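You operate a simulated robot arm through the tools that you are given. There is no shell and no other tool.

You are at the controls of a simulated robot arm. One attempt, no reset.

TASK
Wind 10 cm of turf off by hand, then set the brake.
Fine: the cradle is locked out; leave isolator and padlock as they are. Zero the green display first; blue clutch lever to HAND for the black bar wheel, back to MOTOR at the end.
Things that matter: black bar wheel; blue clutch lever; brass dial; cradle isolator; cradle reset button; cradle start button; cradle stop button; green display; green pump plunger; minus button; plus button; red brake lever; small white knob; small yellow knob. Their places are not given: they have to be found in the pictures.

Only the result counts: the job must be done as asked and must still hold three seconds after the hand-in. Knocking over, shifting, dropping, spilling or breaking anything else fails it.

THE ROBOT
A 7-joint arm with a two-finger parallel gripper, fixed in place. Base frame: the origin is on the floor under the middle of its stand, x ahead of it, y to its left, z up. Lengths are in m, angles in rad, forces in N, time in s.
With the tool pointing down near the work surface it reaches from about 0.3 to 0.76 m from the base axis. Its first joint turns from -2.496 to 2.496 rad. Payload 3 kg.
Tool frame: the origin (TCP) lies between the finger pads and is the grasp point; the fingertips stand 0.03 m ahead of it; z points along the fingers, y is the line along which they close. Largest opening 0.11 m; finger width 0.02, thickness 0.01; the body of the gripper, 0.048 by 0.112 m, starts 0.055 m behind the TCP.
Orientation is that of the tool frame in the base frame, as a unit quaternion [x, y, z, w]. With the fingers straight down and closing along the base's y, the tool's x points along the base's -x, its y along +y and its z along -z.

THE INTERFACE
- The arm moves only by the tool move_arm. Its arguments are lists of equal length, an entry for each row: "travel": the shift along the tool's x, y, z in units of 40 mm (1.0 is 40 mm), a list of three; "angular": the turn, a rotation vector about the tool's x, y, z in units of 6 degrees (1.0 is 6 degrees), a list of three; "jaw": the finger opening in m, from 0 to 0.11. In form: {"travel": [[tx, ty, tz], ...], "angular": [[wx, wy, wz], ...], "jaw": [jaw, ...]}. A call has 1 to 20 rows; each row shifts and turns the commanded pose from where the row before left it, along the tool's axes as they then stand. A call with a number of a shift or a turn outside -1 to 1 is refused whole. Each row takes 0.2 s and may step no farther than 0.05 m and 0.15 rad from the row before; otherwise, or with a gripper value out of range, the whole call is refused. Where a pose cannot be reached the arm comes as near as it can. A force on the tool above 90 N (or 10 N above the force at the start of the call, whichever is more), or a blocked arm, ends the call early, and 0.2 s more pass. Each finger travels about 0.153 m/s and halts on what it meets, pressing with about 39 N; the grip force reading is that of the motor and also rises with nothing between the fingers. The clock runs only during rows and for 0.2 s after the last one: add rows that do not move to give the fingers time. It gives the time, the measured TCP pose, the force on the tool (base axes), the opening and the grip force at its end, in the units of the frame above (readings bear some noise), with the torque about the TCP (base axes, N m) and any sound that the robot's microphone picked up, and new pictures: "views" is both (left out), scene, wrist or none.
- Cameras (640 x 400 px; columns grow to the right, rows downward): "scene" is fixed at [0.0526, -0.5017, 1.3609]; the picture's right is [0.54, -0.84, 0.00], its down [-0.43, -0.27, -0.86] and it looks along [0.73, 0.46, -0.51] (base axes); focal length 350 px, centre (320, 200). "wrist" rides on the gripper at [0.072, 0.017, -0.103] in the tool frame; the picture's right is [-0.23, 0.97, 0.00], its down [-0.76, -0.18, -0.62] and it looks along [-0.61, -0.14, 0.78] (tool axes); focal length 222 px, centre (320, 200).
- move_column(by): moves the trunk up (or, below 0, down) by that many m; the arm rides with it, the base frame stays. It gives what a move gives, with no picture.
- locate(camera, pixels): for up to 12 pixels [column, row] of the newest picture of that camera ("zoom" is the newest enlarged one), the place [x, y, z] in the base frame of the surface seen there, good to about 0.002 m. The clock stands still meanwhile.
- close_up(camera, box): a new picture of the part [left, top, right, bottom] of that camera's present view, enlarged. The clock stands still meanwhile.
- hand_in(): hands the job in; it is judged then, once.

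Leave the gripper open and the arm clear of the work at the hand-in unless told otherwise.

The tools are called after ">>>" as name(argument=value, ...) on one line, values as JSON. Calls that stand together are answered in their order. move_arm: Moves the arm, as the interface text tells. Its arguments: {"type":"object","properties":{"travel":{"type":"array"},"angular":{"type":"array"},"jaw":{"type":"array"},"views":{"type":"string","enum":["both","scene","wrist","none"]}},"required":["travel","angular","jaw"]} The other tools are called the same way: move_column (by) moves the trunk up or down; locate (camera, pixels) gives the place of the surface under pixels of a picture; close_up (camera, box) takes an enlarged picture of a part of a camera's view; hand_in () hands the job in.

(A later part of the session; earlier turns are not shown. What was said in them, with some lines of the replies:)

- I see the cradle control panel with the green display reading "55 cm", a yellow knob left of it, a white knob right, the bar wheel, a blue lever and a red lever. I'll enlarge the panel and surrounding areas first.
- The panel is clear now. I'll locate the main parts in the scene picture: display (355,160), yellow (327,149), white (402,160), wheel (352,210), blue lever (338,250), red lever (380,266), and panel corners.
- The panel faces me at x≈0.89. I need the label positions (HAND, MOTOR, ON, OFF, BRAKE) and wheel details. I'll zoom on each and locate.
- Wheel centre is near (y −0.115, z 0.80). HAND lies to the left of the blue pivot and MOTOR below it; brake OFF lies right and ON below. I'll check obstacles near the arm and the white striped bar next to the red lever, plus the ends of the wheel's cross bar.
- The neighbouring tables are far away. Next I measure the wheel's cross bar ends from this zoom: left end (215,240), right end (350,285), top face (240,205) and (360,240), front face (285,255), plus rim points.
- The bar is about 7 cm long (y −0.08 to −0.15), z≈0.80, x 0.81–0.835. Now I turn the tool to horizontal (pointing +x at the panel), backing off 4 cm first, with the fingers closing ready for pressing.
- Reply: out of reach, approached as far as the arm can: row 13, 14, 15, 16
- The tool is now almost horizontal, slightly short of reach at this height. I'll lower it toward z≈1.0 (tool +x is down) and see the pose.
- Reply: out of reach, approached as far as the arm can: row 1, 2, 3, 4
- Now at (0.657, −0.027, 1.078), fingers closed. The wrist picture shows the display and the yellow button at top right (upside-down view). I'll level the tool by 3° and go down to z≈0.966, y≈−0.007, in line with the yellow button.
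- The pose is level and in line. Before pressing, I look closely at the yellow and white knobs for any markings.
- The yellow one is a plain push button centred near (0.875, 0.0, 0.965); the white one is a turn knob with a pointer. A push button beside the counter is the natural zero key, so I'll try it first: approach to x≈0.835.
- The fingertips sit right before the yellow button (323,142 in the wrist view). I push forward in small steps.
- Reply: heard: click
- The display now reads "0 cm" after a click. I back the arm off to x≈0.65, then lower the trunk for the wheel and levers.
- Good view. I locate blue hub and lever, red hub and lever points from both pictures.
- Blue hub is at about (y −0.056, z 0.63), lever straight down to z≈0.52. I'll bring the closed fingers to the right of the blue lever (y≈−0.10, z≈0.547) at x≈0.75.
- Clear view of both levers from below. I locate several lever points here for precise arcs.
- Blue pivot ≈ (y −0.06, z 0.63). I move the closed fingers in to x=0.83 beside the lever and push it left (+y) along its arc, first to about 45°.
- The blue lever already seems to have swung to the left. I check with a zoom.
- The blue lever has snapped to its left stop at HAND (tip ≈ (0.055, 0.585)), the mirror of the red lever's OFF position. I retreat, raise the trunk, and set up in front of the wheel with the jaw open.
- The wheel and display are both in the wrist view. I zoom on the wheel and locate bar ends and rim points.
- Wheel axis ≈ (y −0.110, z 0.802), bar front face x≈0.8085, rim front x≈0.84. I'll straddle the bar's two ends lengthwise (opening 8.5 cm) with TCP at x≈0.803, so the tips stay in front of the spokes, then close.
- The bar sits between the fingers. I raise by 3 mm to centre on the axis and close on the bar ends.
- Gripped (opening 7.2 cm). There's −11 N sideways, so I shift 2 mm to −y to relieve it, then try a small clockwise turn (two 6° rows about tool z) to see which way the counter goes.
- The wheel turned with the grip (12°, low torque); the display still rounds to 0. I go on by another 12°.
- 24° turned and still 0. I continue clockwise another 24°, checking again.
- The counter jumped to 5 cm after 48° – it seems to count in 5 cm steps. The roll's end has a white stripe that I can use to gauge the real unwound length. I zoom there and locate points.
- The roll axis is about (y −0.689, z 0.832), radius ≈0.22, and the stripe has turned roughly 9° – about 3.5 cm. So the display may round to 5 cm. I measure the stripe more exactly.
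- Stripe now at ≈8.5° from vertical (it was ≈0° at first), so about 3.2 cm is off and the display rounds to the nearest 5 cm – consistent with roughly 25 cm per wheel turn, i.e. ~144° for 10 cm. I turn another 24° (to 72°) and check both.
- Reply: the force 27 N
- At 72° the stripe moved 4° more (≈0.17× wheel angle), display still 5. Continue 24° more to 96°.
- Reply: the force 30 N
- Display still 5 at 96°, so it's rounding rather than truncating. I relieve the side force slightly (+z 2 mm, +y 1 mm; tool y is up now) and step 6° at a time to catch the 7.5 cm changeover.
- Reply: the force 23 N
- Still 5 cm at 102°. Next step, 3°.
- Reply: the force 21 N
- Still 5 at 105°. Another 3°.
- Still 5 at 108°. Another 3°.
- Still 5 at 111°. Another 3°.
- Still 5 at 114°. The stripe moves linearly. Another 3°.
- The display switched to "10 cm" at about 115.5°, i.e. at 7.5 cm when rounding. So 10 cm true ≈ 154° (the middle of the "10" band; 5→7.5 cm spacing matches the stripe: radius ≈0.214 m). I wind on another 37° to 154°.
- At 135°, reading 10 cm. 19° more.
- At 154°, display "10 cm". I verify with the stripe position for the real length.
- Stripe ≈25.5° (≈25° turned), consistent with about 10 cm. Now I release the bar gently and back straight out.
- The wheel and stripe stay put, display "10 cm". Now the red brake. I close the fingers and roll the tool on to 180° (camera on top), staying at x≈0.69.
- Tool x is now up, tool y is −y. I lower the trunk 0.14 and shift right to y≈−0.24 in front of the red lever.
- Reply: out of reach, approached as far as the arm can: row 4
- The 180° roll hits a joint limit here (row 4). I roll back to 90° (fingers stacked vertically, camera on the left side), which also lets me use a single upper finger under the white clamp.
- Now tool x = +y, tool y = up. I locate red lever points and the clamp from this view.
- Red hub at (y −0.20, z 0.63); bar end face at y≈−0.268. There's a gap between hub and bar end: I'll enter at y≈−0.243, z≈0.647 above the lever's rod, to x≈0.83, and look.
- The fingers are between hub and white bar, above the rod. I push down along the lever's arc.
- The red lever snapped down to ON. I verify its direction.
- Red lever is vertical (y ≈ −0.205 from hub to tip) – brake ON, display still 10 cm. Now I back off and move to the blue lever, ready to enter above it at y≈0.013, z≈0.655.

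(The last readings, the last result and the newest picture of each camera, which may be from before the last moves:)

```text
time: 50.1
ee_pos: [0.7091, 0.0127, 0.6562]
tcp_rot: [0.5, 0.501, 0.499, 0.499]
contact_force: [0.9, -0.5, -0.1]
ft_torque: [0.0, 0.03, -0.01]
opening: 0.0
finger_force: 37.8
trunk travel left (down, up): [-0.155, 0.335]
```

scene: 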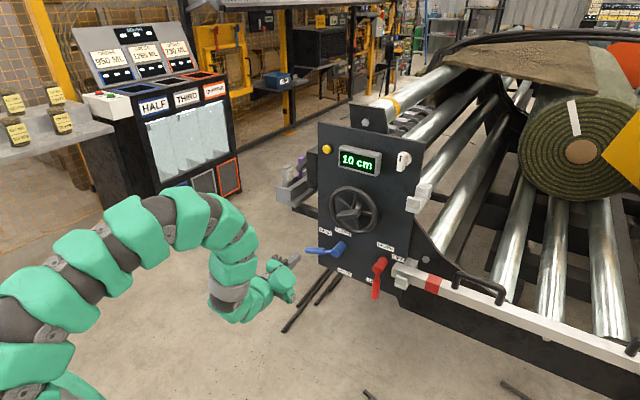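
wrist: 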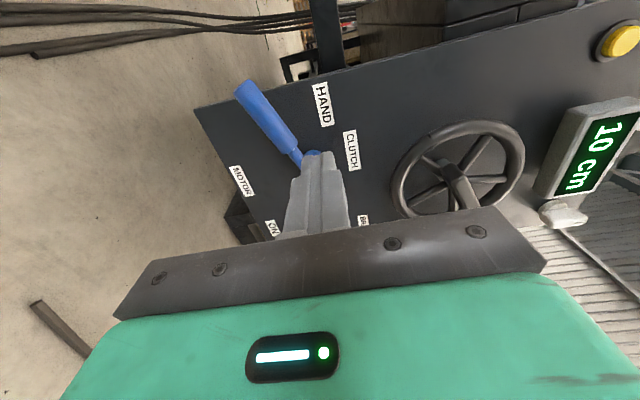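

In position above the blue lever. I go in to x≈0.829 and push it down along its arc toward MOTOR.

>>> move_arm(travel=[[0, 0, 1], [0, 0, 1], [0, 0, 1], [0.02, -0.73, 0], [-0.075, -0.46, 0], [-0.2, -0.435, 0], [-0.305, -0.37, 0], [0, 0, 0]], angular=[[0, 0, 0], [0, 0, 0], [0, 0, 0], [0, 0, 0], [0, 0, 0], [0, 0, 0], [0, 0, 0], [0, 0, 0]], jaw=[0, 0, 0, 0, 0, 0, 0, 0])

>>> close_up(camera="scene", box=[290, 215, 420, 305])

```text
time: 51.9
ee_pos: [0.8312, -0.0092, 0.5766]
tcp_rot: [0.501, 0.501, 0.499, 0.499]
contact_force: [0.7, -0.4, -0.4]
ft_torque: [0.01, -0.01, -0.02]
opening: 0.0002
finger_force: 38.2
trunk travel left (down, up): [-0.155, 0.335]
```

scene: 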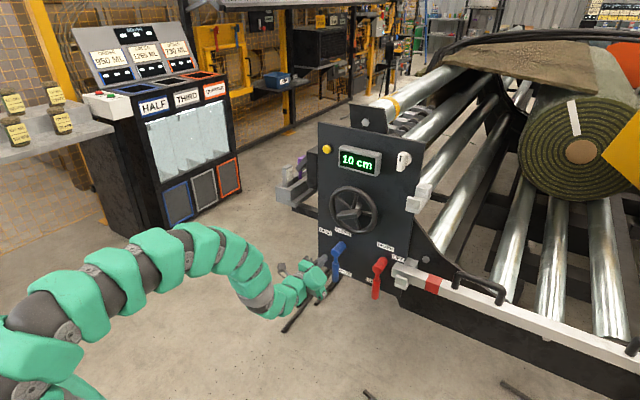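
wrist: 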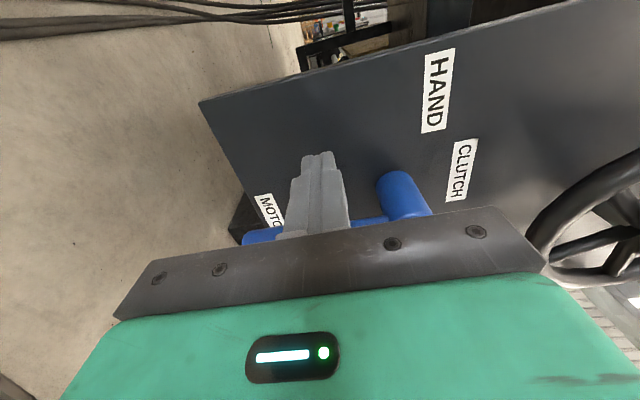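

```text
4.44 times, centred on (355, 260) of scene
```

zoom: 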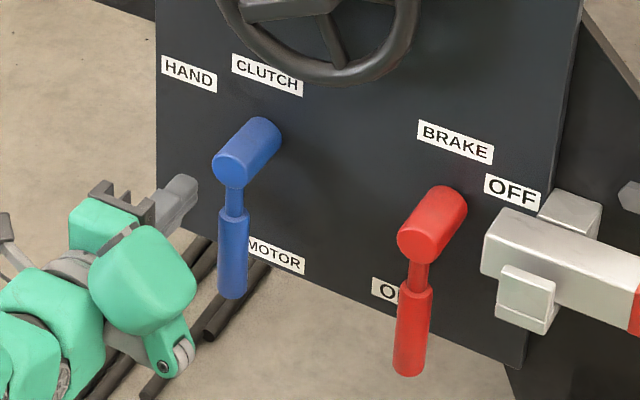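

Blue is at MOTOR, red at ON, display 10 cm. I retreat straight back, open the gripper, and check everything.

>>> move_arm(travel=[[0.1, 0, -1], [0, 0, -1], [0, 0, -1], [0, 0, -1], [0, 0, -1], [0, 0, 0], [0, 0, 0]], angular=[[0, 0, 0], [0, 0, 0], [0, 0, 0], [0, 0, 0], [0, 0, 0], [0, 0, 0], [0, 0, 0]], jaw=[0, 0, 0, 0.05, 0.1, 0.1, 0.1])

>>> close_up(camera="scene", box=[270, 120, 450, 310])

>>> close_up(camera="scene", box=[555, 90, 619, 170])

>>> locate(camera="scene", pixels=[[337, 275], [338, 248], [376, 290], [379, 265], [335, 210], [372, 205]])

```text
time: 53.5
ee_pos: [0.6301, -0.0051, 0.576]
tcp_rot: [0.501, 0.5, 0.499, 0.5]
contact_force: [-0.1, -0.3, -0.3]
ft_torque: [0.03, 0.04, 0.02]
opening: 0.0999
finger_force: 0.1
trunk travel left (down, up): [-0.155, 0.335]
```

scene: 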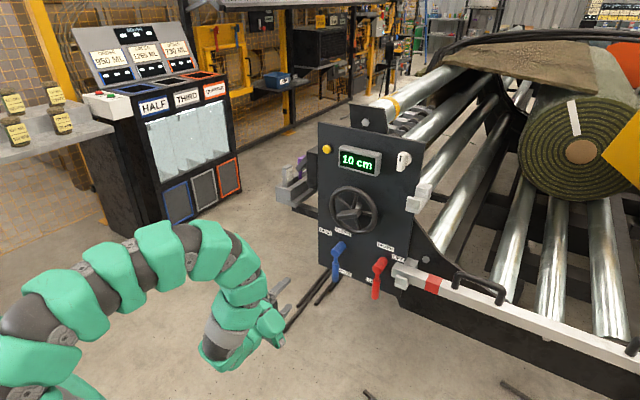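
wrist: 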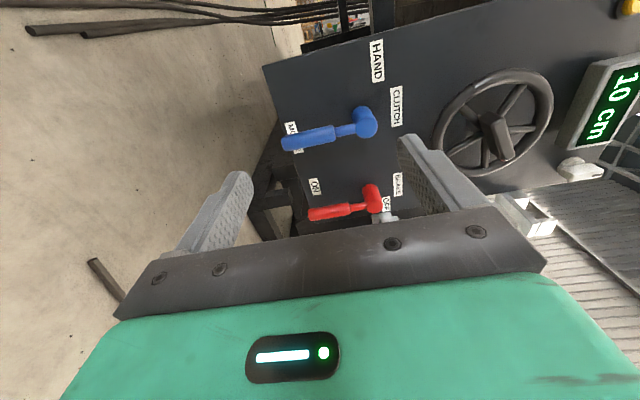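

```text
2.11 times, centred on (360, 215) of scene
```

zoom: 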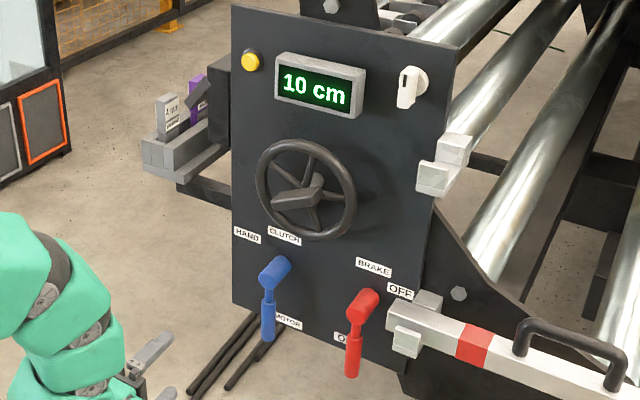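

```text
5.00 times, centred on (587, 130) of scene
```

zoom: 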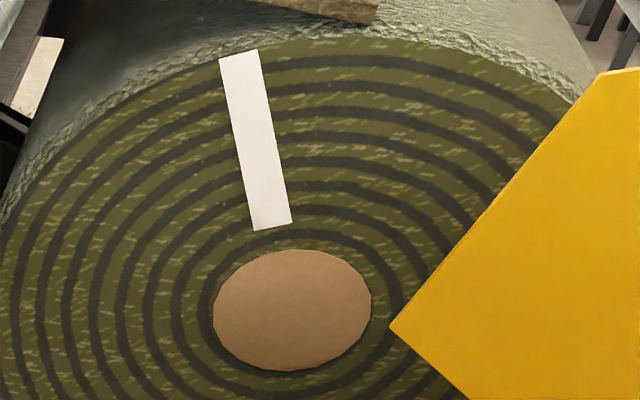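

```text
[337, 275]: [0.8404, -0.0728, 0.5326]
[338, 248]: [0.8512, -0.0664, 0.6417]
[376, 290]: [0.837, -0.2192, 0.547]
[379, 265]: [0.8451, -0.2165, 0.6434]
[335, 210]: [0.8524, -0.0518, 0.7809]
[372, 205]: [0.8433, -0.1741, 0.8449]
```

The final check is good. The display reads "10 cm", the stripe hasn't moved, and the blue clutch lever is back at MOTOR exactly where it started (tip at (0.840, −0.073, 0.533)). The red brake lever points down at ON. I didn't touch the isolator or padlock. The gripper is open and the arm is clear of the work, so I'm handing in.

>>> hand_in()

```text
The job is handed in.
```

I wound about 10 cm of turf off by hand and set the brake, and the job is handed in. No verdict came back with the hand-in.

1. **Display:** I zeroed it with the small yellow knob, which is a push button. It went from 55 cm to 0 cm.
2. **Clutch:** I moved the blue lever to HAND for the winding and back to MOTOR at the end.
3. **Winding:** I turned the black bar wheel 154° clockwise, and the display reads 10 cm. It only shows steps of 5 cm, so I judged the stopping point from the angle where it changed from 5 to 10. The stripe on the roll's end roughly agreed, suggesting 9.4 to 10 cm.
4. **Brake:** I moved the red lever from OFF to ON before putting the clutch back.

I did not touch the isolator, the padlock or any of the other controls. The gripper is open and the arm is clear of the panel.
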